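You operate a simulated robot arm through the tools that you are given. There is no shell and no other tool. Be economical: measure what you need, move in short steps, check, and stop when the job is done.

Carry out the task below with a simulated robot arm. There is one attempt and no reset: what you move stays moved.

TASK
Tidy up: biscuit on the plate, pink cup on the saucer, crumbs wiped.
Fine: The dark biscuit on the white plate, the cup on the teal saucer; use the orange cloth and put it back where it lay. The other cup and the pale biscuit stay where they are.
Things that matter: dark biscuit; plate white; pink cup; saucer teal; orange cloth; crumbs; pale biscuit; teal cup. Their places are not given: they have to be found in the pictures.

It is judged by the outcome, as a careful person would: the job done as asked, and still so three seconds after it is handed in. It fails if anything else is knocked over, pushed out of place, dropped, spilled or broken.

THE ROBOT
A 6-joint arm with a two-finger parallel gripper, fixed in place. Base frame: the origin is at the foot of the arm, x ahead of it, y to its left, z up; the work surface is at about z = 0. Lengths are in mm, angles in degrees, forces in N, time in s.
With the tool pointing down near the work surface it reaches from about 140 to 580 mm from the base axis. Its first joint turns from -66.0 to 66.0 degrees. Payload 2.1 kg.
Tool frame: the origin (TCP) lies between the finger pads and is the grasp point; the fingertips stand 30 mm ahead of it; z points along the fingers, y is the line along which they close. The gripper opens to 94 mm. The fingers are 28 mm wide and 10 mm thick; the gripper's body (50 by 96 mm) begins 55 mm behind the TCP.
Orientation is told as [roll, pitch, yaw] about the base's x, y, z axes, in that order, counted from this pose: with the fingers straight down and closing along the base's y, the tool's x points along the base's -x, its y along +y and its z along -z.

THE INTERFACE
- The arm moves only by the tool play_rows. Its argument "moves" is a list of rows, each a list of 6 numbers: the shift along the base's x, y, z in mm, then the turn, a rotation vector about the base's x, y, z in degrees. In form: [[dx, dy, dz, rx, ry, rz], ...]. A call has 1 to 20 rows; each row is the pose to reach, as a shift and turn from the pose commanded when the call began. "claw" is the closure, from 0 (fully open) to 1 (shut), set as the call begins (left out, the last holds). A row lasts 0.2 s, in which the tool goes at most 50 mm and 8.6 degrees; a call with a longer step from one row to the next is refused whole, and so is a gripper value outside its range. A pose out of reach is approached as far as the arm can. The call stops where the force on the tool passes 40 N (or 10 N more than at its start, if that is more) or the arm is blocked; 0.2 s more then pass. The fingers move at their own pace (about 72 mm/s each) and stop on an object; they squeeze with about 25 N. The grip force told is the motor's: it shows also when the fingers shut on nothing. Time passes only in rows, and 0.2 s behind the last, so rows that repeat a pose let the fingers close. It gives the time, the measured TCP pose, the force on the tool (base axes), the opening and the grip force at its end, in the units of the frame above (readings bear some noise).
- Cameras (640 x 400 px; columns grow to the right, rows downward): "scene" is fixed at [44.3, -363, 485.7]; the picture's right is [0.87, -0.49, 0.00], its down [-0.28, -0.49, -0.83] and it looks along [0.41, 0.72, -0.56] (base axes); focal length 274 px, centre (320, 200). "wrist" rides on the gripper at [-37, 0, -58] in the tool frame; the picture's right is [0.00, -1.00, 0.00], its down [0.97, 0.00, -0.24] and it looks along [0.24, 0.00, 0.97] (tool axes); focal length 218 px, centre (320, 200).
- grab_frame(camera): a new picture of that camera. No time passes.
- point_at(camera, pixels): for up to 12 pixels [column, row] of the newest picture of that camera ("zoom" is the newest enlarged one), the place [x, y, z] in the base frame of the surface seen there, good to about 2 mm. No time passes.
- zoom(camera, box): a new picture of the part [left, top, right, bottom] of that camera's present view, enlarged. No time passes.
- finish_job(): hands the job in; it is judged then, once.

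Work in short steps. Measure before you move; look again where a grasp or a placing could have gone wrong, and mend it. You have 80 turns and 34 pictures in all, those below and enlarged ones among them. Open the gripper and draw the arm clear of the work before you hand the job in, unless the task says otherwise; then end with one line.

The tools are called as name(argument=value, ...) on one line, values as JSON. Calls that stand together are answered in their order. play_rows: Moves the arm, as the interface text tells. Its arguments: {"type":"object","properties":{"moves":{"type":"array"},"claw":{"type":"number"}},"required":["moves"]} The other tools are called the same way: grab_frame (camera) takes a picture; point_at (camera, pixels) gives the place of the surface under pixels of a picture; zoom (camera, box) takes an enlarged picture of a part of a camera's view; finish_job () hands the job in.

At the start:

```text
time: 0.0
position: [325.2, 137.3, 252.3]
orientation: [0.1, 0.0, 0.1]
ft_force: [-0.1, 0.4, -0.4]
finger_gap: 93.8
grasp_force: 0.1
```

scene: 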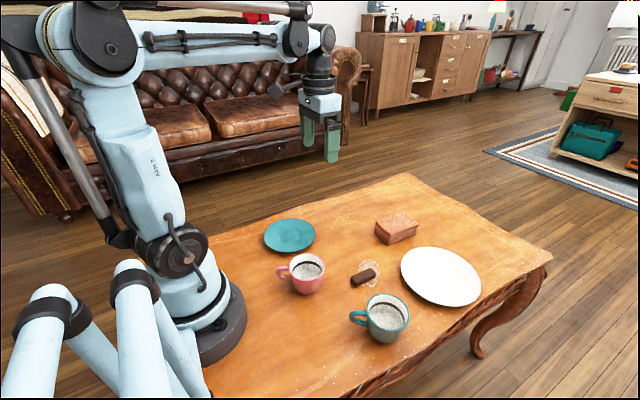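
wrist: 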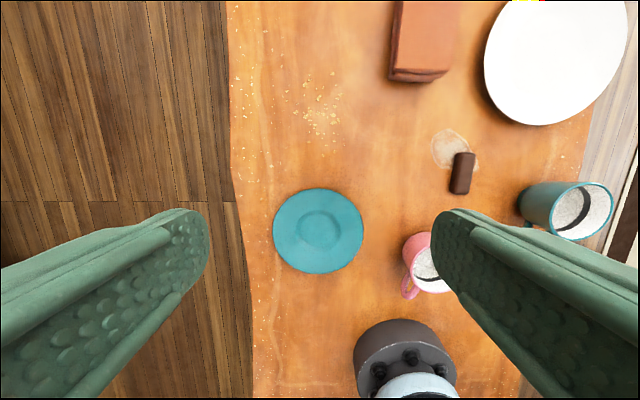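

The pictures show the saucer, cups, plate, dark biscuit, and a block that may be the cloth. I zoom to identify the details.

zoom(camera="scene", box=[240, 170, 500, 350])

zoom(camera="wrist", box=[220, 0, 640, 300])

```text
2.22 times, centred on (370, 260) of scene
```

zoom: 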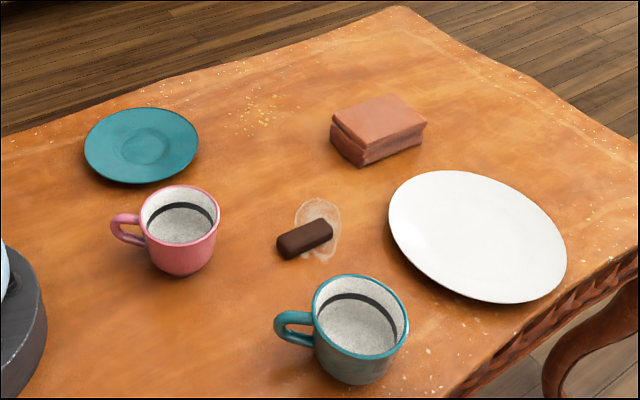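

```text
1.33 times, centred on (430, 150) of wrist
```

zoom: 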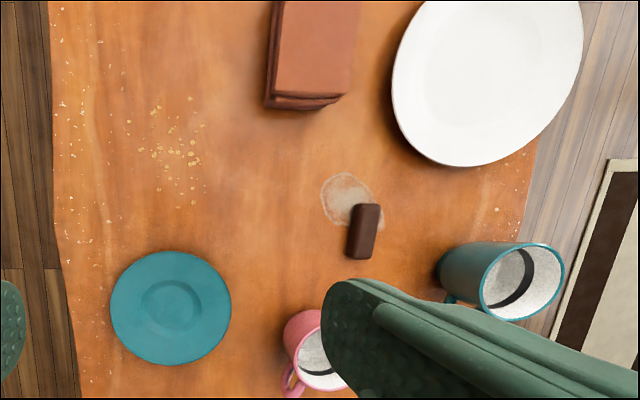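

Next I measure the key points in the scene picture.

grab_frame(camera="scene")

point_at(camera="scene", pixels=[[289, 235], [264, 235], [315, 235], [289, 219], [289, 251], [308, 254], [308, 292], [292, 263], [326, 263], [283, 271], [356, 279], [376, 270]])

point_at(camera="scene", pixels=[[440, 276], [401, 265], [480, 290], [425, 248], [447, 305], [397, 222], [375, 222], [400, 210], [416, 224], [388, 231], [387, 243], [350, 217]])

point_at(camera="wrist", pixels=[[320, 110], [300, 100], [340, 95], [315, 75], [320, 135], [290, 85], [450, 148], [463, 157], [460, 190], [393, 78], [448, 73], [530, 1]])

```text
29 pictures are left
```

scene: 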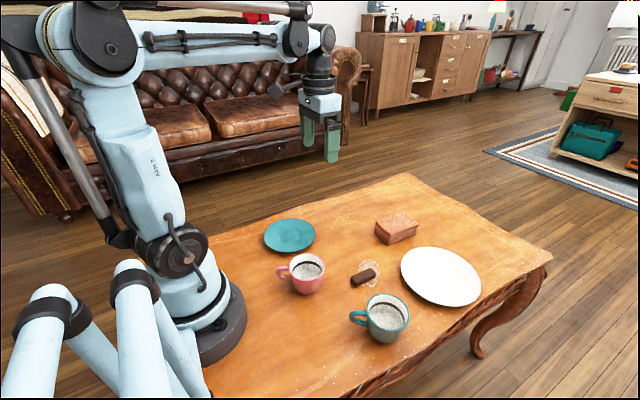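

```text
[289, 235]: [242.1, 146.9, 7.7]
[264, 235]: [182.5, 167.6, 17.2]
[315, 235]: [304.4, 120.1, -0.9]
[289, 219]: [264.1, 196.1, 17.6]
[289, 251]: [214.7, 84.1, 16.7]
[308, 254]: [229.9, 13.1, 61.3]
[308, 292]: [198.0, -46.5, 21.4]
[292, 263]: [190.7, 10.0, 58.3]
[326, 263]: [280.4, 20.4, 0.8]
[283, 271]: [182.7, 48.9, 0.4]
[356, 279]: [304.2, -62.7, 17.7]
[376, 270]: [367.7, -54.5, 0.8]
```

```text
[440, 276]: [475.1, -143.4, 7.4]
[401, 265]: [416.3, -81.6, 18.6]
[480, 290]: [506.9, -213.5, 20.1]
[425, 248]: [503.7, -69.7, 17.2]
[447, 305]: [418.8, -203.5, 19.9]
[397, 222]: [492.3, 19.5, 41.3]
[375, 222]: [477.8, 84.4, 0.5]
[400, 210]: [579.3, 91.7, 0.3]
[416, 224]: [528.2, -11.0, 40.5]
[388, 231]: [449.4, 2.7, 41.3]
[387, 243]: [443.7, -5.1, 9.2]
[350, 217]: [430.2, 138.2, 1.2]
```

```text
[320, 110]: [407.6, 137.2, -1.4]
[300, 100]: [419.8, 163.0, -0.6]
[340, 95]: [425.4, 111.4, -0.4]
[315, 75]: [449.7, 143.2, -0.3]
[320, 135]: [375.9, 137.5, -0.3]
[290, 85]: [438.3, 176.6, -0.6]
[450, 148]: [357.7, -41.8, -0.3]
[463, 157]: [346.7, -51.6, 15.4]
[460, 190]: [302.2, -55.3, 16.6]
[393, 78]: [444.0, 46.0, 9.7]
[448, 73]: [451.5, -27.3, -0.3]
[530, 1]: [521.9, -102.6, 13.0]
```

The pale biscuit isn't visible yet, and the block should be the cloth. I move higher and central for an overview.

play_rows(moves=[[5, -30, 25, 0, 0, 0], [10, -60, 50, 0, 0, 0], [15, -90, 75, 0, 0, 0], [20, -120, 90, 0, 0, 0], [30, -137, 100, 0, 0, 0], [30, -137, 100, 0, 0, 0]], claw=0)

grab_frame(camera="wrist")

```text
time: 1.4
position: [354.0, 1.4, 353.7]
orientation: [0.0, 0.0, 0.0]
ft_force: [0.1, -0.4, 0.6]
finger_gap: 94.1
grasp_force: 0.1
```

```text
28 pictures are left
```

wrist: 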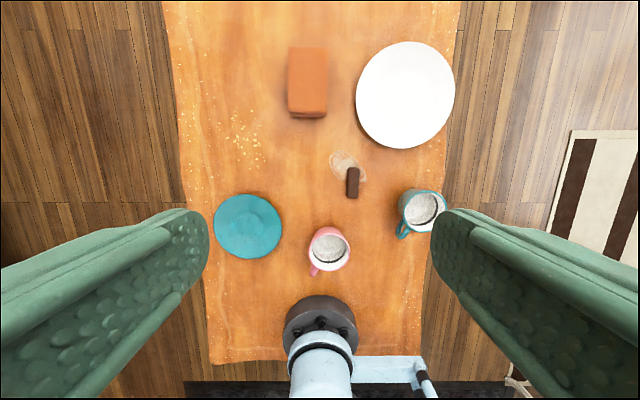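

No pale biscuit shows on the table. I zoom into the plate/stain region and the crumbs.

zoom(camera="wrist", box=[270, 30, 470, 155])

zoom(camera="wrist", box=[300, 140, 460, 280])

zoom(camera="wrist", box=[170, 60, 330, 190])

```text
3.20 times, centred on (370, 92) of wrist
```

zoom: 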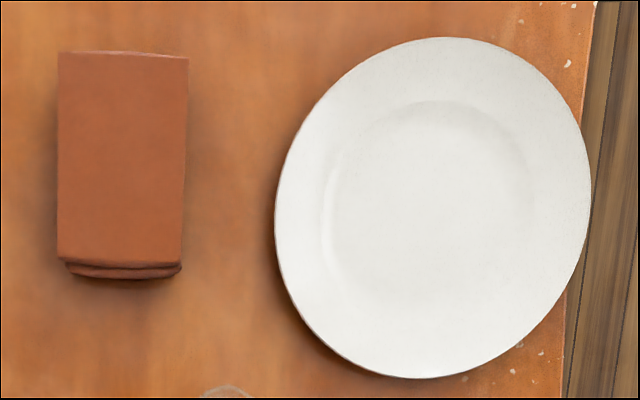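

```text
2.86 times, centred on (380, 210) of wrist
```

zoom: 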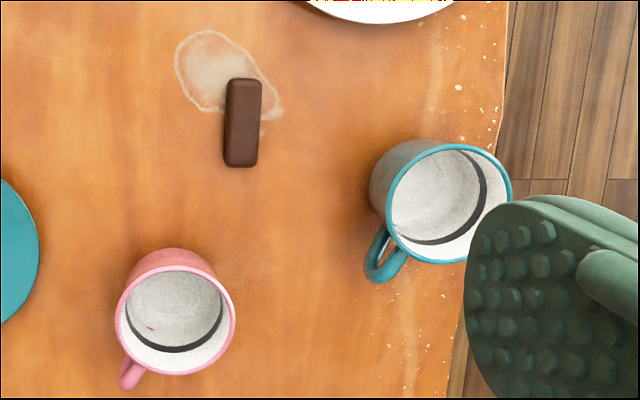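

```text
3.08 times, centred on (250, 125) of wrist
```

zoom: 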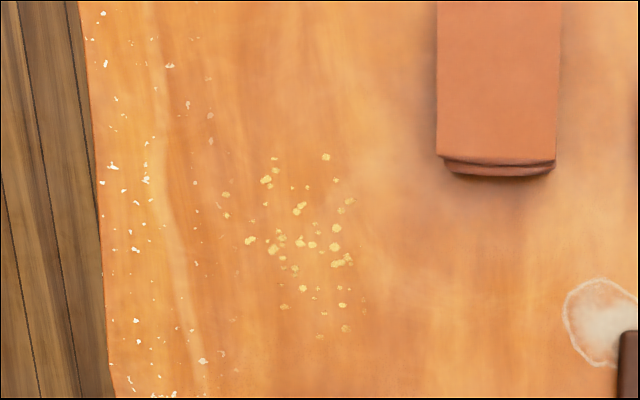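

No pale biscuit anywhere on the table; I'll keep watch for it. I measure the biscuit, cups, plate, and saucer in this overhead view.

point_at(camera="wrist", pixels=[[352, 169], [352, 196], [347, 183], [358, 183], [354, 168], [350, 196], [405, 95], [405, 45], [405, 147], [358, 95], [454, 95], [353, 180]])

point_at(camera="wrist", pixels=[[329, 227], [329, 270], [309, 248], [350, 248], [313, 273], [331, 245], [422, 191], [401, 236], [247, 226], [247, 195], [214, 226], [281, 226]])

point_at(camera="wrist", pixels=[[289, 48], [326, 48], [291, 111], [325, 111], [307, 80], [293, 115], [236, 110], [256, 110], [225, 140], [262, 160], [244, 142], [258, 168]])

```text
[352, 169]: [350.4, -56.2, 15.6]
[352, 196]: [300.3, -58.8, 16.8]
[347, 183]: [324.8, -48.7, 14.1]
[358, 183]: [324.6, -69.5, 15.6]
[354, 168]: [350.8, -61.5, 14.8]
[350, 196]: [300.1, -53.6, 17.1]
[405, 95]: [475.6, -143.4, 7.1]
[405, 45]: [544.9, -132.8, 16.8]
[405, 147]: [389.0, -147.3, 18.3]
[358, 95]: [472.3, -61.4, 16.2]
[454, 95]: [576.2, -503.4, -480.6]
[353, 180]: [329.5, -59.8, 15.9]
```

```text
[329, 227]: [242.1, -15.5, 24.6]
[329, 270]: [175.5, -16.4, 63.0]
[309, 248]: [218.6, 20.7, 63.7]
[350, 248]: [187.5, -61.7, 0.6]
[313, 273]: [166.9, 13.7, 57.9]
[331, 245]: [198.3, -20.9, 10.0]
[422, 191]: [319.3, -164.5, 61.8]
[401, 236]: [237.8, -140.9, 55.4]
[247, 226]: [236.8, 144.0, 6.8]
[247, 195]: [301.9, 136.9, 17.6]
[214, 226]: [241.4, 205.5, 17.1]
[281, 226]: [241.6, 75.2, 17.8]
```

```text
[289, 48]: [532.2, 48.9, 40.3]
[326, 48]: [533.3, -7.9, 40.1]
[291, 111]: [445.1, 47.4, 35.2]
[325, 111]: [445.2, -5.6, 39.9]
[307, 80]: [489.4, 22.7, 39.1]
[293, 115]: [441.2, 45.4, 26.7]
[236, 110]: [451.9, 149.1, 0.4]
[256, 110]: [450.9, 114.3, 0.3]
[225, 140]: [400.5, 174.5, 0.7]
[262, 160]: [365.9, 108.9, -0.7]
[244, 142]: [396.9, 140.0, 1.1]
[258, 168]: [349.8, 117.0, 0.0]
```

Biscuit centre is about (325,-58), top z 16. I go above it with a half-closed gripper.

play_rows(moves=[[-6, -12, -40, 0, 0, 0], [-12, -24, -80, 0, 0, 0], [-18, -36, -120, 0, 0, 0], [-24, -48, -160, 0, 0, 0], [-29.5, -58.5, -200, 0, 0, -3], [-29.5, -58.5, -240, 0, 0, -3], [-29.5, -58.5, -240, 0, 0, -3]], claw=0.5)

```text
time: 3.0
position: [324.5, -57.7, 111.0]
orientation: [0.0, 0.0, -3.0]
ft_force: [0.3, -0.4, 0.5]
finger_gap: 47.0
grasp_force: 0.0
```

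I check alignment with the wrist camera before descending.

grab_frame(camera="wrist")

```text
24 pictures are left
```

wrist: 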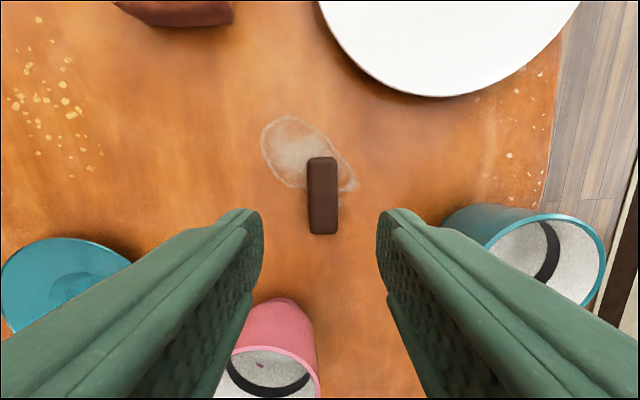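

The biscuit (322,195) sits between the fingers. I descend to fingertips ~4 mm above the table and close.

play_rows(moves=[[0, 0, -25, 0, 0, 0], [0, 0, -50, 0, 0, 0], [0, 0, -65, 0, 0, 0], [0, 0, -77, 0, 0, 0], [0, 0, -77, 0, 0, 0]])

play_rows(moves=[[0, 0, 0, 0, 0, 0], [0, 0, 0, 0, 0, 0], [0, 0, 0, 0, 0, 0]], claw=1)

play_rows(moves=[[0, 0, 20, 0, 0, 0], [0, 0, 45, 0, 0, 0], [0, 0, 65, 0, 0, 0], [0, 0, 65, 0, 0, 0]])

```text
time: 4.2
position: [325.8, -58.1, 36.6]
orientation: [0.0, 0.0, -2.9]
ft_force: [-0.3, -0.2, -0.6]
finger_gap: 47.0
grasp_force: 0.0
```

```text
time: 5.0
position: [324.5, -58.3, 36.5]
orientation: [0.0, 0.0, -2.9]
ft_force: [0.0, -1.1, 0.3]
finger_gap: 20.3
grasp_force: 25.0
```

```text
time: 6.0
position: [324.9, -58.0, 100.6]
orientation: [0.0, -0.1, -3.0]
ft_force: [-0.5, 0.5, -0.1]
finger_gap: 20.5
grasp_force: 24.5
```

Gripped at 20.4 mm. I carry it over the plate centre (470,-143).

play_rows(moves=[[36, -21, 0, 0, 0, 0], [72, -42, 0, 0, 0, 0], [108, -63, 0, 0, 0, 0], [145, -85, 0, 0, 0, 0], [145, -85, -25, 0, 0, 0], [145, -85, -45, 0, 0, 0], [145, -85, -45, 0, 0, 0]])

grab_frame(camera="scene")

```text
time: 7.6
position: [470.7, -143.5, 57.4]
orientation: [0.0, 0.0, -3.0]
ft_force: [-0.7, 0.2, -0.6]
finger_gap: 20.4
grasp_force: 25.0
```

```text
23 pictures are left
```

scene: 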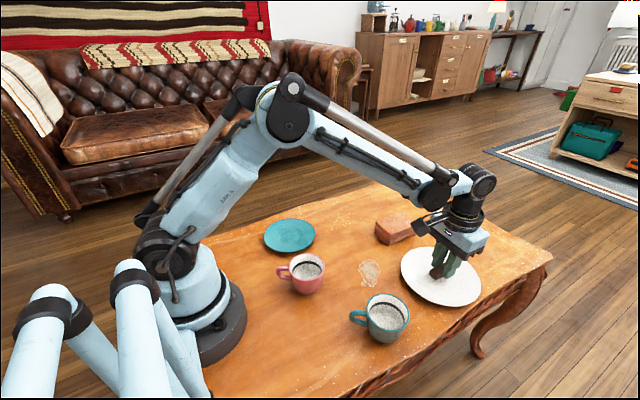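

Over the plate. I lower in small steps to contact height (~44).

play_rows(moves=[[0, 0, -6, 0, 0, 0], [0, 0, -10, 0, 0, 0], [0, 0, -12, 0, 0, 0], [0, 0, -12, 0, 0, 0]])

```text
time: 8.6
position: [470.1, -142.9, 45.1]
orientation: [-0.1, 0.0, -2.9]
ft_force: [-0.4, 0.0, 0.6]
finger_gap: 20.5
grasp_force: 25.0
```

play_rows(moves=[[0, 0, -1, 0, 0, 0], [0, 0, -1.5, 0, 0, 0], [0, 0, -1.5, 0, 0, 0]])

play_rows(moves=[[0, 0, 0, 0, 0, 0], [0, 0, 0, 0, 0, 0], [0, 0, 0, 0, 0, 0]], claw=0.55)

play_rows(moves=[[0, 0, 30, 0, 0, 0], [0, 0, 70, 0, 0, 0], [0, 0, 110, 0, 0, 0], [0, 0, 110, 0, 0, 0]])

grab_frame(camera="wrist")

```text
time: 9.4
position: [470.4, -143.5, 43.4]
orientation: [0.0, 0.0, -3.0]
ft_force: [0.3, 0.1, -0.2]
finger_gap: 20.7
grasp_force: 24.7
```

```text
time: 10.2
position: [470.1, -143.5, 44.5]
orientation: [0.0, 0.1, -3.0]
ft_force: [-0.2, -0.6, 0.2]
finger_gap: 42.4
grasp_force: 0.1
```

```text
time: 11.2
position: [471.2, -145.4, 155.4]
orientation: [0.0, 0.0, -3.0]
ft_force: [1.2, -0.9, -0.4]
finger_gap: 42.5
grasp_force: 0.0
```

```text
22 pictures are left
```

wrist: 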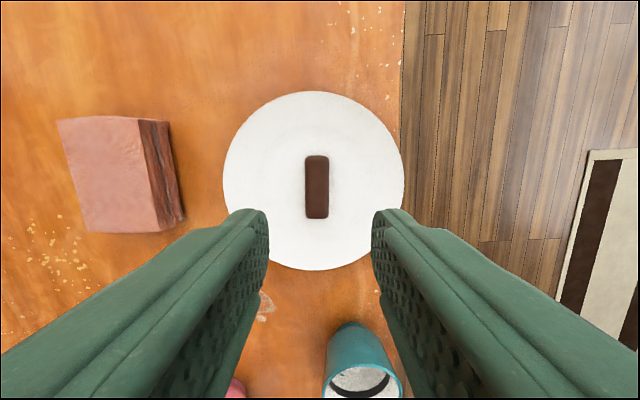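

The biscuit lies at the plate centre. Next I go above the pink cup with the gripper open and turned so the fingers clear the handle.

play_rows(moves=[[-37, 18, 5, 0, 0, -4], [-75, 37, 10, 0, 0, -8], [-112, 55, 15, 0, 0, -12], [-150, 74, 20, 0, 0, -16], [-187, 93, 20, 0, 0, -20], [-225, 111, 20, 0, 0, -25], [-262, 130, 20, 0, 0, -30], [-262, 130, 20, 0, 0, -30]], claw=0)

grab_frame(camera="wrist")

```text
time: 13.0
position: [208.1, -13.1, 172.9]
orientation: [0.1, 0.0, -33.0]
ft_force: [0.5, -1.4, -0.8]
finger_gap: 93.9
grasp_force: 0.1
```

```text
21 pictures are left
```

wrist: 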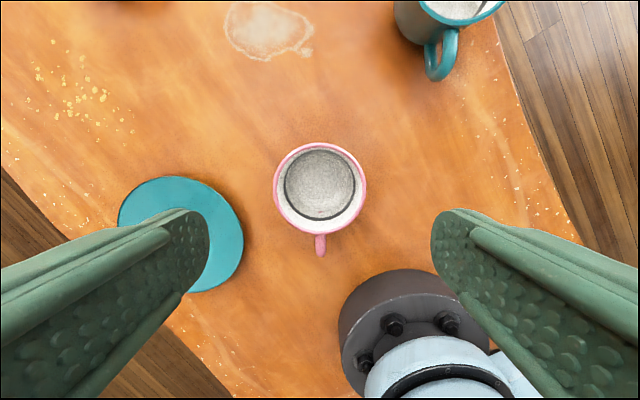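

The handle (320,245) lines up with the tool axis. I measure the rim for the centre.

point_at(camera="wrist", pixels=[[276, 187], [364, 187], [320, 145], [320, 229], [319, 253], [320, 185], [386, 290], [480, 275]])

```text
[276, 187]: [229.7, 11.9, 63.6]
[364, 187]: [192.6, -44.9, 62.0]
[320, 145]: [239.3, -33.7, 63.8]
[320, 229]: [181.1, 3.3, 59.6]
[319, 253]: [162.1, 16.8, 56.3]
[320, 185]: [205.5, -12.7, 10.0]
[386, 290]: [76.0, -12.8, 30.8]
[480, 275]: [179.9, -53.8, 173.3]
```

Cup centre is about (210.5,-15.5), rim z 63. I shift slightly and descend to TCP z≈53.

play_rows(moves=[[2.5, -2.5, -20, 0, 0, 0], [2.5, -2.5, -50, 0, 0, 0], [2.5, -2.5, -80, 0, 0, 0], [2.5, -2.5, -105, 0, 0, 0], [2.5, -2.5, -120, 0, 0, 0], [2.5, -2.5, -120, 0, 0, 0]])

play_rows(moves=[[0, 0, 0, 0, 0, 0], [0, 0, 0, 0, 0, 0], [0, 0, 0, 0, 0, 0]], claw=1)

play_rows(moves=[[0, 0, 15, 0, 0, 0], [0, 0, 35, 0, 0, 0], [0, 0, 50, 0, 0, 0], [0, 0, 50, 0, 0, 0]])

grab_frame(camera="scene")

```text
time: 14.4
position: [210.5, -17.0, 51.2]
orientation: [0.0, 0.1, -33.1]
ft_force: [0.3, 0.3, -0.4]
finger_gap: 93.7
grasp_force: 0.1
```

```text
time: 15.2
position: [209.6, -16.8, 50.4]
orientation: [0.0, 0.1, -33.0]
ft_force: [-0.7, 0.1, 0.3]
finger_gap: 72.6
grasp_force: 24.5
```

```text
time: 16.2
position: [212.5, -16.5, 101.5]
orientation: [0.0, 0.1, -33.0]
ft_force: [-0.5, -0.5, -1.6]
finger_gap: 72.6
grasp_force: 24.7
```

```text
20 pictures are left
```

scene: 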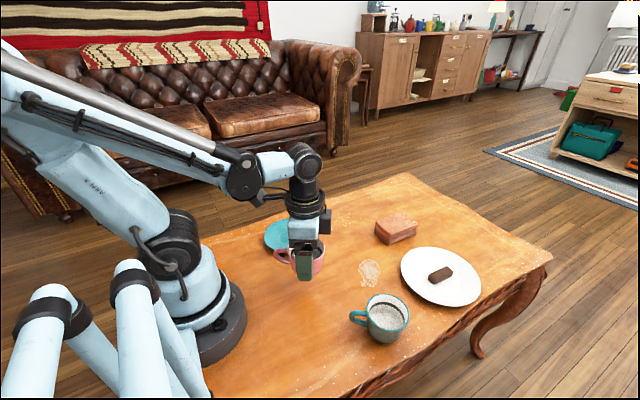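

The cup is held upright. I carry it above the saucer centre (240,141).

play_rows(moves=[[6, 31, 5, 0, 0, 0], [12, 62, 5, 0, 0, 0], [18, 93, 5, 0, 0, 0], [24, 125, 5, 0, 0, 0], [29.5, 156, 5, 0, 0, 0], [29.5, 156, 5, 0, 0, 0]])

zoom(camera="scene", box=[220, 140, 380, 280])

```text
time: 17.6
position: [240.3, 140.7, 108.4]
orientation: [0.0, 0.0, -32.9]
ft_force: [-1.0, -0.1, -1.5]
finger_gap: 72.6
grasp_force: 24.7
```

```text
2.86 times, centred on (300, 210) of scene
```

zoom: 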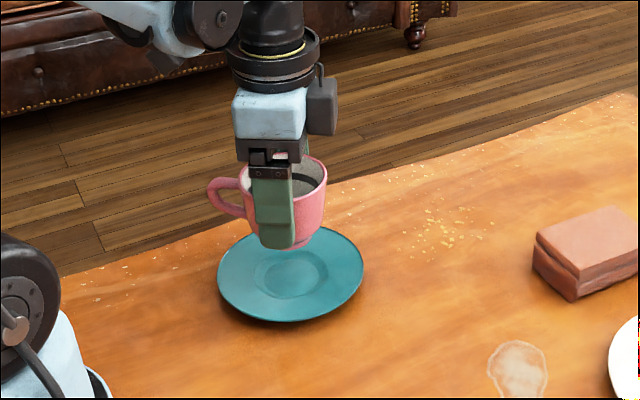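

Cup is over the saucer. I lower to near contact.

play_rows(moves=[[0, 0, -18, 0, 0, 0], [0, 0, -34, 0, 0, 0], [0, 0, -42, 0, 0, 0], [0, 0, -46, 0, 0, 0], [0, 0, -46, 0, 0, 0]])

play_rows(moves=[[0, 0, -1, 0, 0, 0], [0, 0, -2, 0, 0, 0], [0, 0, -2, 0, 0, 0]])

```text
time: 18.8
position: [240.0, 139.5, 61.9]
orientation: [0.0, 0.0, -33.0]
ft_force: [0.2, -0.3, -0.6]
finger_gap: 72.6
grasp_force: 25.7
```

```text
time: 19.6
position: [240.1, 140.2, 59.0]
orientation: [-0.1, 0.0, -33.0]
ft_force: [-0.5, 0.7, -1.8]
finger_gap: 72.5
grasp_force: 25.4
```

play_rows(moves=[[0, 0, -1, 0, 0, 0], [0, 0, -1, 0, 0, 0]])

zoom(camera="scene", box=[240, 180, 340, 260])

```text
time: 20.2
position: [240.4, 139.9, 58.3]
orientation: [0.1, 0.0, -33.1]
ft_force: [-0.9, 0.4, -1.8]
finger_gap: 72.6
grasp_force: 25.3
```

```text
5.00 times, centred on (290, 220) of scene
```

zoom: 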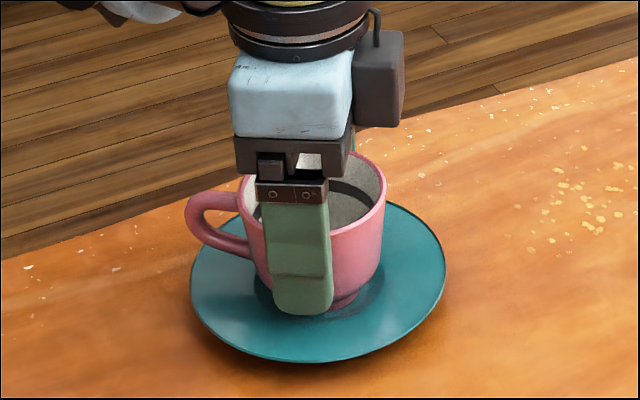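

Still carrying a little weight; I lower further by 1 mm steps.

play_rows(moves=[[0, 0, -1, 0, 0, 0], [0, 0, -1, 0, 0, 0]])

play_rows(moves=[[0, 0, -1, 0, 0, 0], [0, 0, -1, 0, 0, 0]])

```text
time: 20.8
position: [241.0, 140.8, 57.8]
orientation: [0.1, 0.0, -33.0]
ft_force: [0.4, 0.5, 14.6]
finger_gap: 72.8
grasp_force: 25.4
```

```text
time: 21.4
position: [240.8, 139.9, 56.7]
orientation: [0.1, 0.0, -33.1]
ft_force: [2.9, 2.2, 14.1]
finger_gap: 72.9
grasp_force: 25.2
```

Contact (14 N). I ease 1 mm up, release and rise straight up.

play_rows(moves=[[0, 0, 1, 0, 0, 0], [0, 0, 1, 0, 0, 0]])

play_rows(moves=[[0, 0, 0, 0, 0, 0], [0, 0, 0, 0, 0, 0], [0, 0, 0, 0, 0, 0]], claw=0)

play_rows(moves=[[0, 0, 25, 0, 0, 0], [0, 0, 60, 0, 0, 0], [0, 0, 100, 0, 0, 0], [0, 0, 140, 0, 0, 0], [0, 0, 140, 0, 0, 0]])

grab_frame(camera="wrist")

```text
time: 22.0
position: [240.0, 139.9, 57.9]
orientation: [0.0, -0.1, -33.0]
ft_force: [-0.4, -0.1, -1.5]
finger_gap: 73.0
grasp_force: 24.9
```

```text
time: 22.8
position: [241.0, 140.5, 57.8]
orientation: [0.0, 0.0, -33.0]
ft_force: [-0.3, -1.0, -0.3]
finger_gap: 94.3
grasp_force: 0.2
```

```text
time: 24.0
position: [241.7, 139.8, 199.0]
orientation: [0.0, 0.0, -33.0]
ft_force: [0.0, -0.3, 0.4]
finger_gap: 93.9
grasp_force: 0.1
```

```text
17 pictures are left
```

wrist: 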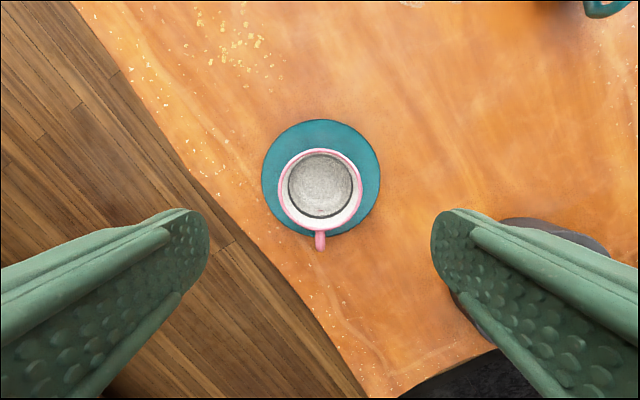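

Cup sits on the saucer. Next I move above the cloth (489,21) with yaw back to 0, and look.

play_rows(moves=[[35, -17, 0, 0, 0, 5], [70, -34, 0, 0, 0, 10], [106, -51, 0, 0, 0, 15], [142, -68, -10, 0, 0, 20], [178, -85, -20, 0, 0, 25], [213, -102, -35, 0, 0, 29], [248, -119.5, -49, 0, 0, 33], [248, -119.5, -49, 0, 0, 33]])

grab_frame(camera="wrist")

```text
time: 25.8
position: [488.6, 21.1, 148.4]
orientation: [0.0, 0.0, 0.1]
ft_force: [0.1, 0.7, -0.3]
finger_gap: 94.0
grasp_force: 0.1
```

```text
16 pictures are left
```

wrist: 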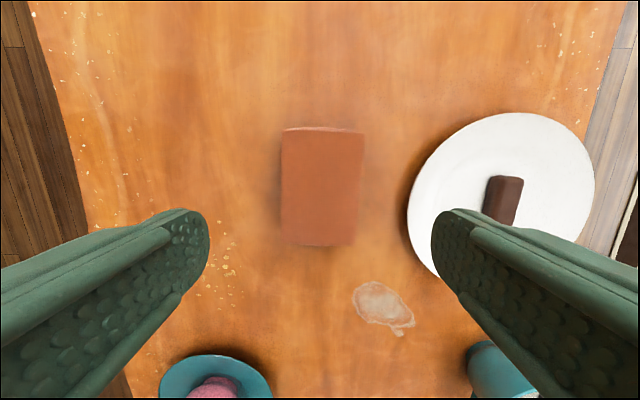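

point_at(camera="wrist", pixels=[[284, 135], [361, 135], [283, 190], [360, 190], [283, 238], [354, 240], [322, 130], [318, 244], [322, 190]])

```text
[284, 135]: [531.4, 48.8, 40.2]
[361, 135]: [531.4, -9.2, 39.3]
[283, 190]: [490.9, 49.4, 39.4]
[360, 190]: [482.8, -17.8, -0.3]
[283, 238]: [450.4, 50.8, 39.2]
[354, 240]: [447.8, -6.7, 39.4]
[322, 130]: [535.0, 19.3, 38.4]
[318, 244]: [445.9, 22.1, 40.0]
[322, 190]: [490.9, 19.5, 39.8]
```

Cloth centre ≈(490.5,21), top z 40, yaw ≈ -1.5°. I align and descend to TCP z≈38.

play_rows(moves=[[1.5, 0, -30, 0, 0, -1.5], [1.5, 0, -65, 0, 0, -1.5], [1.5, 0, -95, 0, 0, -1.5], [1.5, 0, -112, 0, 0, -1.5], [1.5, 0, -112, 0, 0, -1.5]])

play_rows(moves=[[0, 0, 0, 0, 0, 0], [0, 0, 0, 0, 0, 0], [0, 0, 0, 0, 0, 0], [0, 0, 0, 0, 0, 0]], claw=1)

play_rows(moves=[[0, 0, 15, 0, 0, 0], [0, 0, 30, 0, 0, 0], [0, 0, 30, 0, 0, 0]])

grab_frame(camera="scene")

```text
time: 27.0
position: [490.0, 22.3, 37.0]
orientation: [0.1, 0.1, -1.5]
ft_force: [-0.1, 0.6, 0.1]
finger_gap: 94.0
grasp_force: 0.2
```

```text
time: 28.0
position: [489.7, 21.6, 37.6]
orientation: [0.0, 0.0, -1.5]
ft_force: [0.0, -0.9, -0.1]
finger_gap: 65.4
grasp_force: 25.1
```

```text
time: 28.8
position: [491.4, 21.8, 67.6]
orientation: [0.0, 0.0, -1.5]
ft_force: [0.3, -0.1, 0.8]
finger_gap: 65.7
grasp_force: 24.4
```

```text
15 pictures are left
```

scene: 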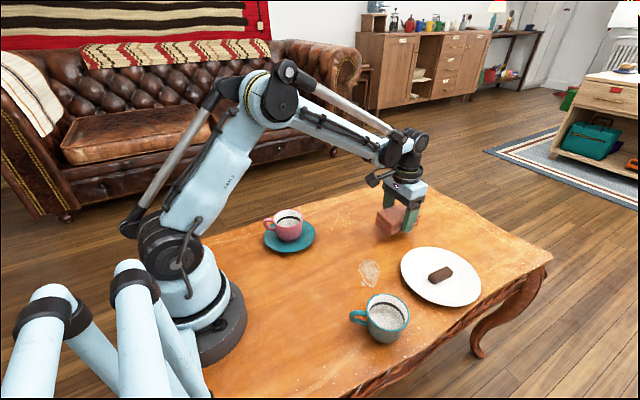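

Cloth held. I carry it beside the crumbs (they span x 350–455, y 108–177) and lower it.

play_rows(moves=[[-20, 18, 0, 0, 0, 0], [-40, 36, 0, 0, 0, 0], [-60, 54, 0, 0, 0, 0], [-60, 54, -15, 0, 0, 0], [-60, 54, -27, 0, 0, 0], [-60, 54, -30, 0, 0, 0], [-60, 54, -30.5, 0, 0, 0], [-60, 54, -30.5, 0, 0, 0]])

```text
time: 30.6
position: [431.6, 74.1, 36.8]
orientation: [-0.1, -0.2, -1.5]
ft_force: [5.4, -5.7, 36.3]
finger_gap: 65.7
grasp_force: 24.3
```

Pressing 36 N, a bit hard; I ease up slightly.

play_rows(moves=[[0, 0, 0.7, 0, 0, 0], [0, 0, 0.7, 0, 0, 0]])

```text
time: 31.2
position: [430.2, 72.6, 37.2]
orientation: [-0.1, -0.1, -1.6]
ft_force: [6.3, -5.9, 16.9]
finger_gap: 65.7
grasp_force: 25.0
```

play_rows(moves=[[0, 12, 0, 0, 0, 0], [0, 24, 0, 0, 0, 0], [0, 36, 0, 0, 0, 0], [0, 48, 0, 0, 0, 0], [0, 60, 0, 0, 0, 0], [0, 72, 0, 0, 0, 0], [0, 84, 0, 0, 0, 0], [0, 92, 0, 0, 0, 0], [-12, 92, 0, 0, 0, 0], [-24, 92, 0, 0, 0, 0], [-36, 92, 0, 0, 0, 0], [-44, 92, 0, 0, 0, 0]])

zoom(camera="scene", box=[240, 160, 440, 290])

```text
time: 33.8
position: [386.6, 167.3, 36.3]
orientation: [0.0, 0.1, -1.5]
ft_force: [-0.2, -0.3, -0.3]
finger_gap: 65.8
grasp_force: 24.7
```

```text
3.08 times, centred on (340, 225) of scene
```

zoom: 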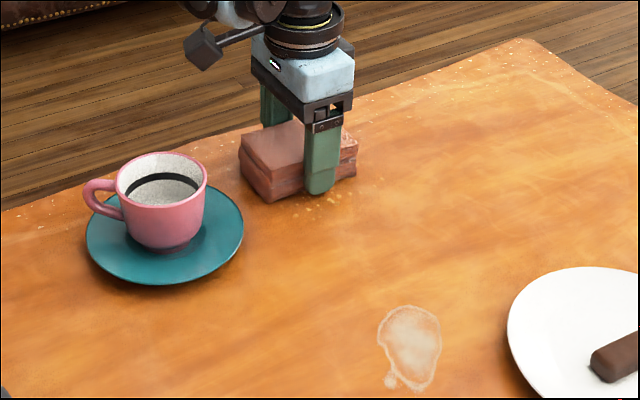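

Some crumbs remain next to the finger (zoom 330,203), and contact force is gone. I press down slightly again.

play_rows(moves=[[0, 0, -0.5, 0, 0, 0], [0, 0, -0.5, 0, 0, 0]])

```text
time: 34.4
position: [386.2, 167.7, 36.8]
orientation: [0.0, -0.1, -1.5]
ft_force: [0.5, -0.2, 28.3]
finger_gap: 65.8
grasp_force: 24.3
```

play_rows(moves=[[0, -12, 0.2, 0, 0, 0], [0, -24, 0.2, 0, 0, 0], [0, -36, 0.2, 0, 0, 0], [0, -48, 0.2, 0, 0, 0], [0, -60, 0.2, 0, 0, 0], [0, -72, 0.2, 0, 0, 0], [0, -84, 0.2, 0, 0, 0], [0, -92, 0.2, 0, 0, 0]])

zoom(camera="scene", box=[240, 160, 440, 290])

```text
time: 36.2
position: [386.1, 73.9, 37.0]
orientation: [0.1, 0.0, -1.4]
ft_force: [0.6, 0.3, -0.2]
finger_gap: 65.7
grasp_force: 24.7
```

```text
3.08 times, centred on (340, 225) of scene
```

zoom: 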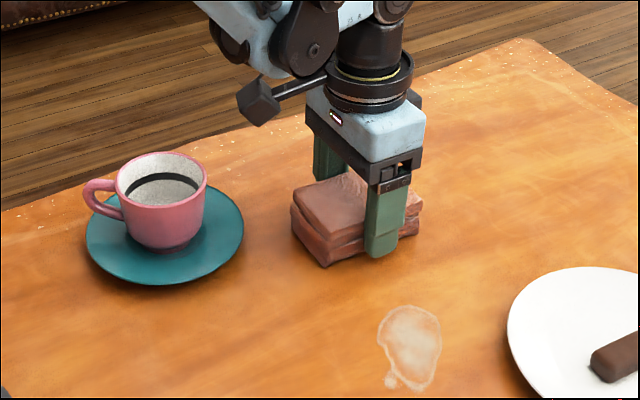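

The crumb field looks clear. I lift and return towards the cloth's home, then check before placing.

play_rows(moves=[[0, 0, 15, 0, 0, 0], [0, 0, 30.3, 0, 0, 0], [26, -13, 30.3, 0, 0, 0], [52, -27, 30.3, 0, 0, 0], [78, -41, 30.3, 0, 0, 0], [104, -54, 30.3, 0, 0, 0], [104, -54, 30.3, 0, 0, 0]])

zoom(camera="scene", box=[260, 170, 440, 290])

grab_frame(camera="wrist")

```text
time: 37.8
position: [490.6, 19.6, 65.7]
orientation: [0.0, 0.0, -1.4]
ft_force: [-0.7, 0.4, -0.7]
finger_gap: 65.7
grasp_force: 25.7
```

```text
3.33 times, centred on (350, 230) of scene
```

zoom: 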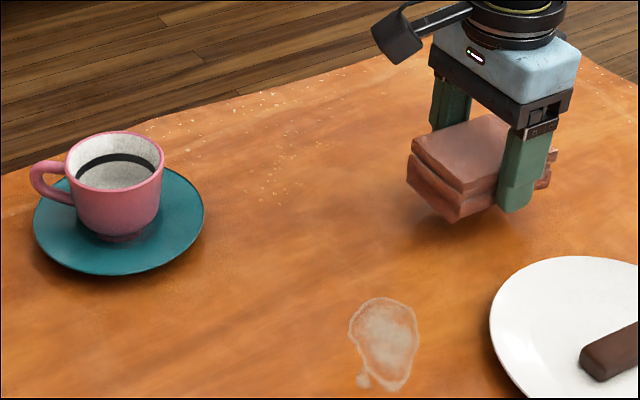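

```text
11 pictures are left
```

wrist: 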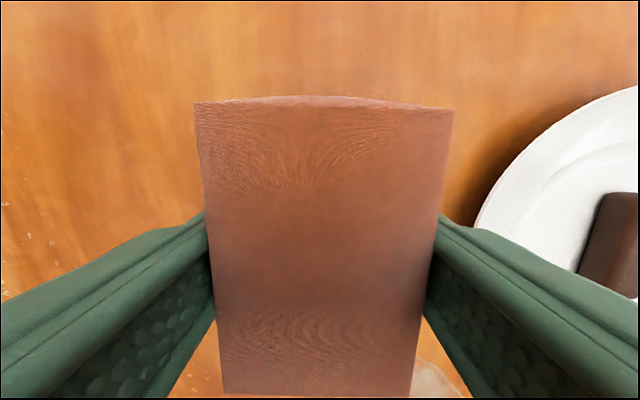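

A few specks remain near zoom (280,180). I enlarge that part and locate them.

zoom(camera="scene", box=[310, 190, 390, 240])

point_at(camera="zoom", pixels=[[200, 240], [300, 240], [150, 300], [250, 200], [350, 200], [200, 160], [100, 200], [300, 300]])

```text
8.00 times, centred on (350, 215) of scene
```

zoom: 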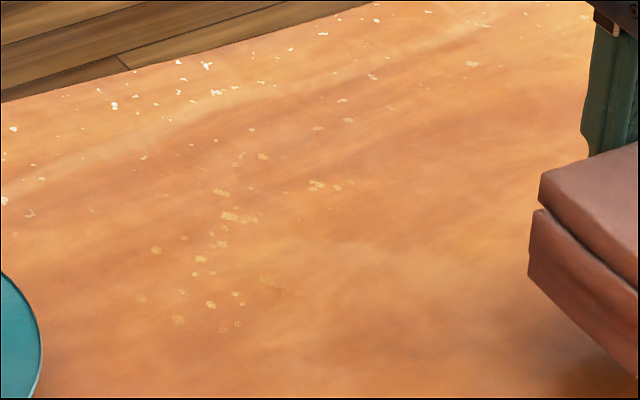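

```text
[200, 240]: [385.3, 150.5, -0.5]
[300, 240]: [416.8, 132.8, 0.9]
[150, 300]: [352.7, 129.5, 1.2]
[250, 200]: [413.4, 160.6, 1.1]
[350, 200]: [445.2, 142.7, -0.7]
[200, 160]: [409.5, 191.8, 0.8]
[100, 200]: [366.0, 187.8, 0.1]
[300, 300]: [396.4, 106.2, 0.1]
```

Faint crumbs remain (they fade per wipe), so I do more passes. Back to x≈430, y≈80 and press.

play_rows(moves=[[-20, 18, 0, 0, 0, 0], [-40, 36, 0, 0, 0, 0], [-60, 60, 0, 0, 0, 0], [-60, 60, -15, 0, 0, 0], [-60, 60, -27, 0, 0, 0], [-60, 60, -29.7, 0, 0, 0], [-60, 60, -30.4, 0, 0, 0], [-60, 60, -30.4, 0, 0, 0]])

```text
time: 39.6
position: [430.0, 80.3, 37.1]
orientation: [0.0, 0.0, -1.5]
ft_force: [-2.1, 0.7, 13.8]
finger_gap: 65.5
grasp_force: 25.2
```

play_rows(moves=[[0, 12, -0.2, 0, 0, 0], [0, 24, -0.3, 0, 0, 0], [0, 36, -0.4, 0, 0, 0], [0, 48, -0.5, 0, 0, 0], [0, 60, -0.6, 0, 0, 0], [0, 72, -0.7, 0, 0, 0], [0, 84, -0.8, 0, 0, 0]])

```text
time: 41.2
position: [430.2, 165.2, 35.6]
orientation: [-0.1, -0.1, -1.3]
ft_force: [-1.7, -12.6, 23.9]
finger_gap: 65.5
grasp_force: 24.6
```

Contact held (24 N, friction 12 N). I stroke back, then shift to x≈385 and repeat.

play_rows(moves=[[0, -12, -0.1, 0, 0, 0], [0, -24, -0.1, 0, 0, 0], [0, -36, -0.2, 0, 0, 0], [0, -48, -0.2, 0, 0, 0], [0, -60, -0.3, 0, 0, 0], [0, -72, -0.3, 0, 0, 0], [0, -80, -0.4, 0, 0, 0], [-12, -80, -0.4, 0, 0, 0], [-24, -80, -0.4, 0, 0, 0], [-36, -80, -0.4, 0, 0, 0], [-46, -80, -0.4, 0, 0, 0]])

```text
time: 43.6
position: [384.7, 83.5, 34.8]
orientation: [-0.1, -0.2, -1.4]
ft_force: [9.1, -0.8, 16.6]
finger_gap: 65.8
grasp_force: 25.3
```

play_rows(moves=[[0, 12, 0, 0, 0, 0], [0, 24, -0.1, 0, 0, 0], [0, 36, -0.1, 0, 0, 0], [0, 48, -0.2, 0, 0, 0], [0, 60, -0.2, 0, 0, 0], [0, 72, -0.3, 0, 0, 0], [0, 84, -0.3, 0, 0, 0], [0, 72, -0.3, 0, 0, 0], [0, 60, -0.3, 0, 0, 0], [0, 48, -0.4, 0, 0, 0], [0, 36, -0.4, 0, 0, 0], [0, 24, -0.5, 0, 0, 0], [0, 12, -0.5, 0, 0, 0], [0, 0, -0.5, 0, 0, 0]])

zoom(camera="scene", box=[300, 180, 396, 240])

```text
time: 45.7
position: [384.0, 145.6, 34.7]
orientation: [0.4, 0.0, -1.4]
ft_force: [-0.1, 0.3, 13.0]
finger_gap: 65.5
grasp_force: 25.0
stopped in row 10: the force on the tool passed its limit (the readings are from after the stop); the commanded pose is now the measured one
```

```text
6.67 times, centred on (348, 210) of scene
```

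zoom: 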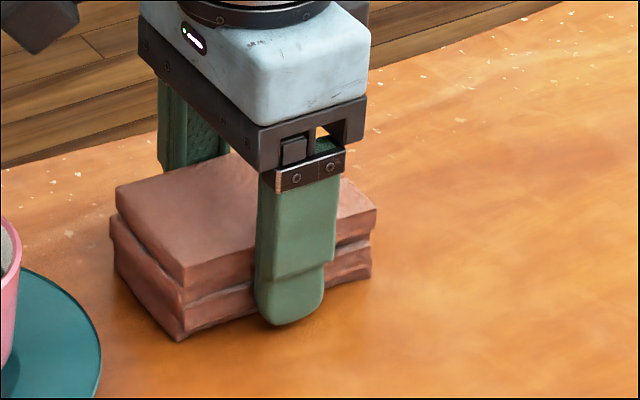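

Stopped mid-stroke on force; I continue the stroke to y≈80 and then lift to look.

play_rows(moves=[[0, -12, 0.2, 0, 0, 0], [0, -24, 0.2, 0, 0, 0], [0, -36, 0.2, 0, 0, 0], [0, -48, 0.2, 0, 0, 0], [0, -60, 0.2, 0, 0, 0], [0, -66, 0.2, 0, 0, 0], [0, -66, 15, 0, 0, 0], [10, -90, 30, 0, 0, 0], [30, -110, 30, 0, 0, 0], [55, -125, 30, 0, 0, 0], [55, -125, 30, 0, 0, 0]])

zoom(camera="scene", box=[310, 190, 390, 240])

```text
time: 48.1
position: [440.3, 17.7, 64.4]
orientation: [0.4, 0.0, -1.2]
ft_force: [0.7, 0.3, 0.3]
finger_gap: 65.5
grasp_force: 24.9
```

```text
8.00 times, centred on (350, 215) of scene
```

zoom: 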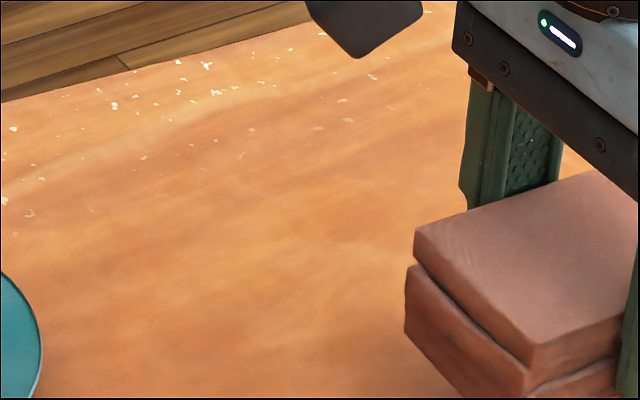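

Crumbs gone; the remaining pale specks are table wear seen from the start. I return to the cloth's home and check the position before lowering.

play_rows(moves=[[25, 1, 0, -0.4, 0, -0.3], [50.3, 1.7, 0, -0.4, 0, -0.3], [50.3, 1.7, 0, -0.4, 0, -0.3]])

grab_frame(camera="wrist")

point_at(camera="wrist", pixels=[[205, 110], [442, 115], [220, 320], [420, 320], [320, 102], [320, 388], [228, 385], [405, 385]])

```text
time: 48.9
position: [489.7, 19.9, 65.9]
orientation: [0.0, 0.0, -1.6]
ft_force: [-0.4, -0.7, -0.7]
finger_gap: 65.6
grasp_force: 25.2
```

```text
7 pictures are left
```

wrist: 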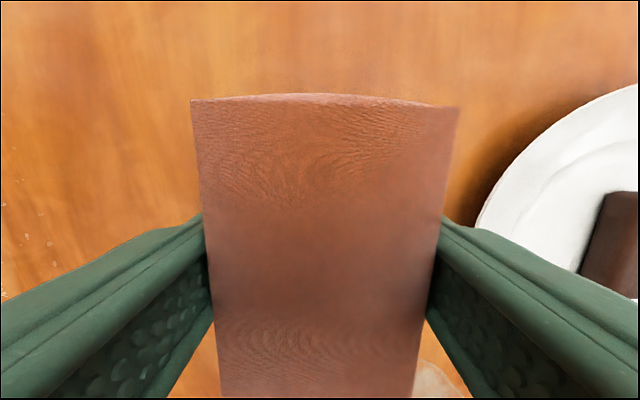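

```text
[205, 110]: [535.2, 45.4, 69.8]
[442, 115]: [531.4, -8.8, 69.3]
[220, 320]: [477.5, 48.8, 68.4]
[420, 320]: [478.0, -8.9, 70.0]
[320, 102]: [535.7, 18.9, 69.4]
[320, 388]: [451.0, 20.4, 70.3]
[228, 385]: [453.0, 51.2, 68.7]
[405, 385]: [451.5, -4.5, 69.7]
```

Cloth top is at z 69.5, matching home in x and ~1 mm low in y. I shift +1 mm and lower 30 mm.

play_rows(moves=[[0, 1, -12, 0, 0, 0], [0, 1, -24, 0, 0, 0], [0, 1, -28, 0, 0, 0], [0, 1, -29.3, 0, 0, 0], [0, 1, -29.3, 0, 0, 0]])

```text
time: 50.1
position: [490.1, 21.0, 35.3]
orientation: [0.1, -0.1, -1.6]
ft_force: [0.0, -0.2, 1.6]
finger_gap: 65.7
grasp_force: 25.1
```

Light contact. I release and rise straight up, then look.

play_rows(moves=[[0, 0, 0, 0, 0, 0], [0, 0, 0, 0, 0, 0], [0, 0, 0, 0, 0, 0]], claw=0)

play_rows(moves=[[0, 0, 20, 0, 0, 0], [0, 0, 60, 0, 0, 0], [0, 0, 105, 0, 0, 0], [-30, 0, 150, 0, 0, 0], [-60, 5, 190, 0, 0, 0], [-90, 10, 225, 0, 0, 0], [-110, 10, 260, 0, 0, 0], [-110, 10, 300, 0, 0, 0], [-110, 10, 300, 0, 0, 0]])

grab_frame(camera="wrist")

grab_frame(camera="scene")

zoom(camera="wrist", box=[160, 60, 340, 250])

```text
time: 50.9
position: [489.9, 22.3, 36.1]
orientation: [0.0, 0.1, -1.5]
ft_force: [0.2, -1.0, -0.3]
finger_gap: 93.9
grasp_force: 0.0
```

```text
refused: row 4 steps farther than a row can; nothing moved
```

```text
6 pictures are left
```

wrist: 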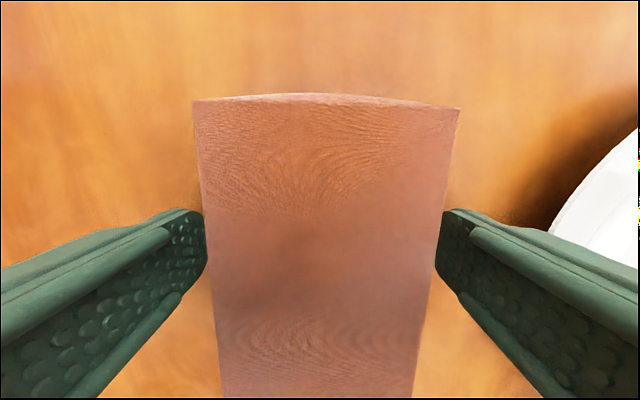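

```text
5 pictures are left
```

scene: 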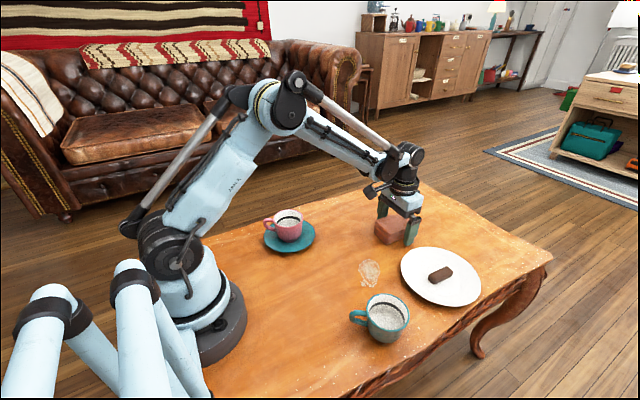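

```text
2.11 times, centred on (250, 155) of wrist
```

zoom: 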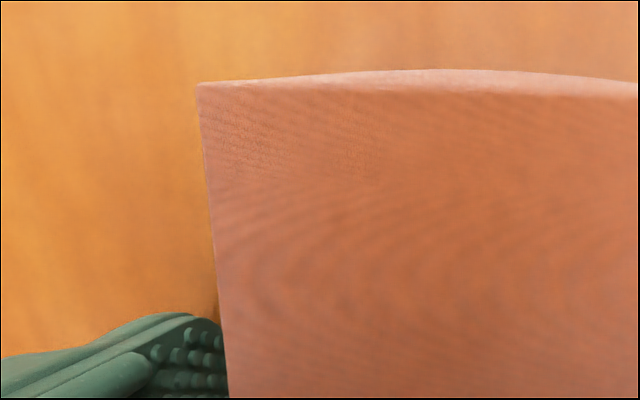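

The rise was refused for too long a step; I repeat with smaller steps.

play_rows(moves=[[0, 0, 20, 0, 0, 0], [0, 0, 60, 0, 0, 0], [0, 0, 100, 0, 0, 0], [-25, 0, 135, 0, 0, 0], [-50, 0, 170, 0, 0, 0], [-75, 0, 205, 0, 0, 0], [-100, 0, 240, 0, 0, 0], [-125, -10, 275, 0, 0, 0], [-135, -20, 310, 0, 0, 0], [-135, -20, 310, 0, 0, 0]])

grab_frame(camera="wrist")

zoom(camera="wrist", box=[170, 60, 350, 190])

zoom(camera="scene", box=[240, 170, 500, 350])

point_at(camera="wrist", pixels=[[289, 48], [326, 48], [307, 80], [247, 195], [214, 226], [405, 45], [405, 147], [358, 95]])

```text
time: 53.1
position: [352.3, 4.5, 344.6]
orientation: [0.0, -0.1, -1.6]
ft_force: [-0.3, -0.9, -0.1]
finger_gap: 93.7
grasp_force: 0.1
```

```text
3 pictures are left
```

wrist: 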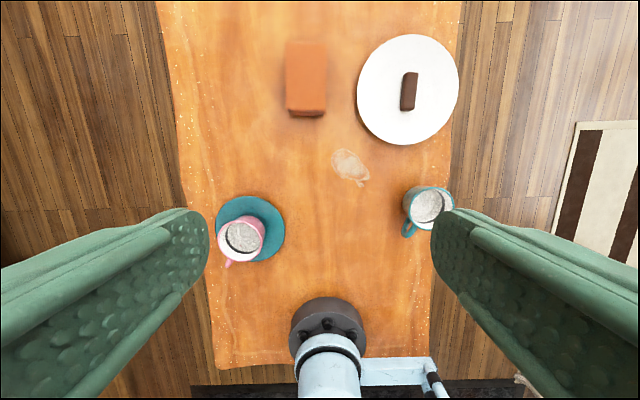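

```text
3.08 times, centred on (260, 125) of wrist
```

zoom: 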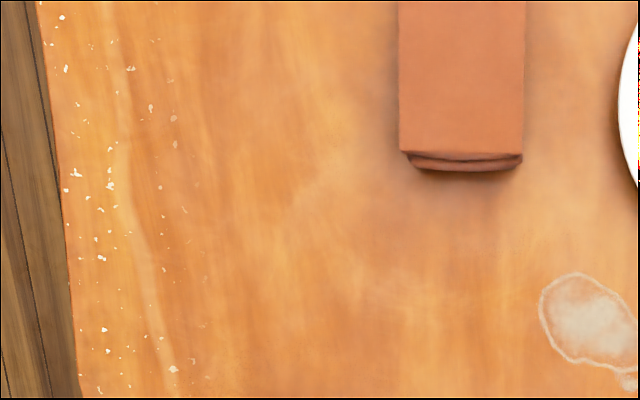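

```text
2.22 times, centred on (370, 260) of scene
```

zoom: 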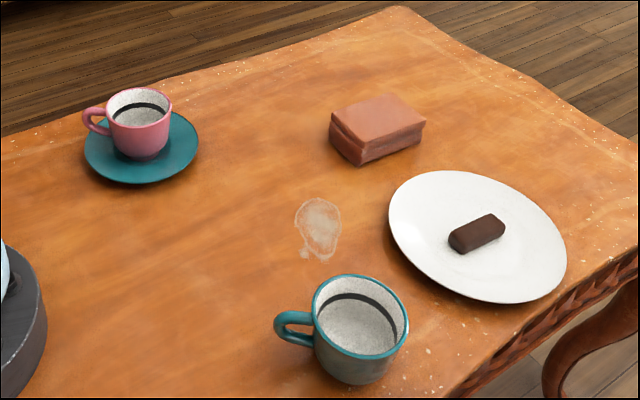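

```text
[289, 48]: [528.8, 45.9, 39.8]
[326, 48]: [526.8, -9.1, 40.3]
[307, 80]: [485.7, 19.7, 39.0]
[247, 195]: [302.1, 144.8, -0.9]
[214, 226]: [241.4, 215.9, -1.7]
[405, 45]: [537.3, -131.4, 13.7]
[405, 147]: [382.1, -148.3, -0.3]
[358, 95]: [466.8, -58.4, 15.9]
```

Everything is in place: biscuit on the plate, cup on the saucer, crumbs gone, cloth where it lay. The arm is clear and the gripper is open, so I hand in.

finish_job()

```text
The job is handed in.
```

The dark biscuit is on the white plate, the pink cup is on the teal saucer, the crumbs are wiped and the orange cloth is back where it lay. The teal cup was not touched, and I never saw a pale biscuit on the table.
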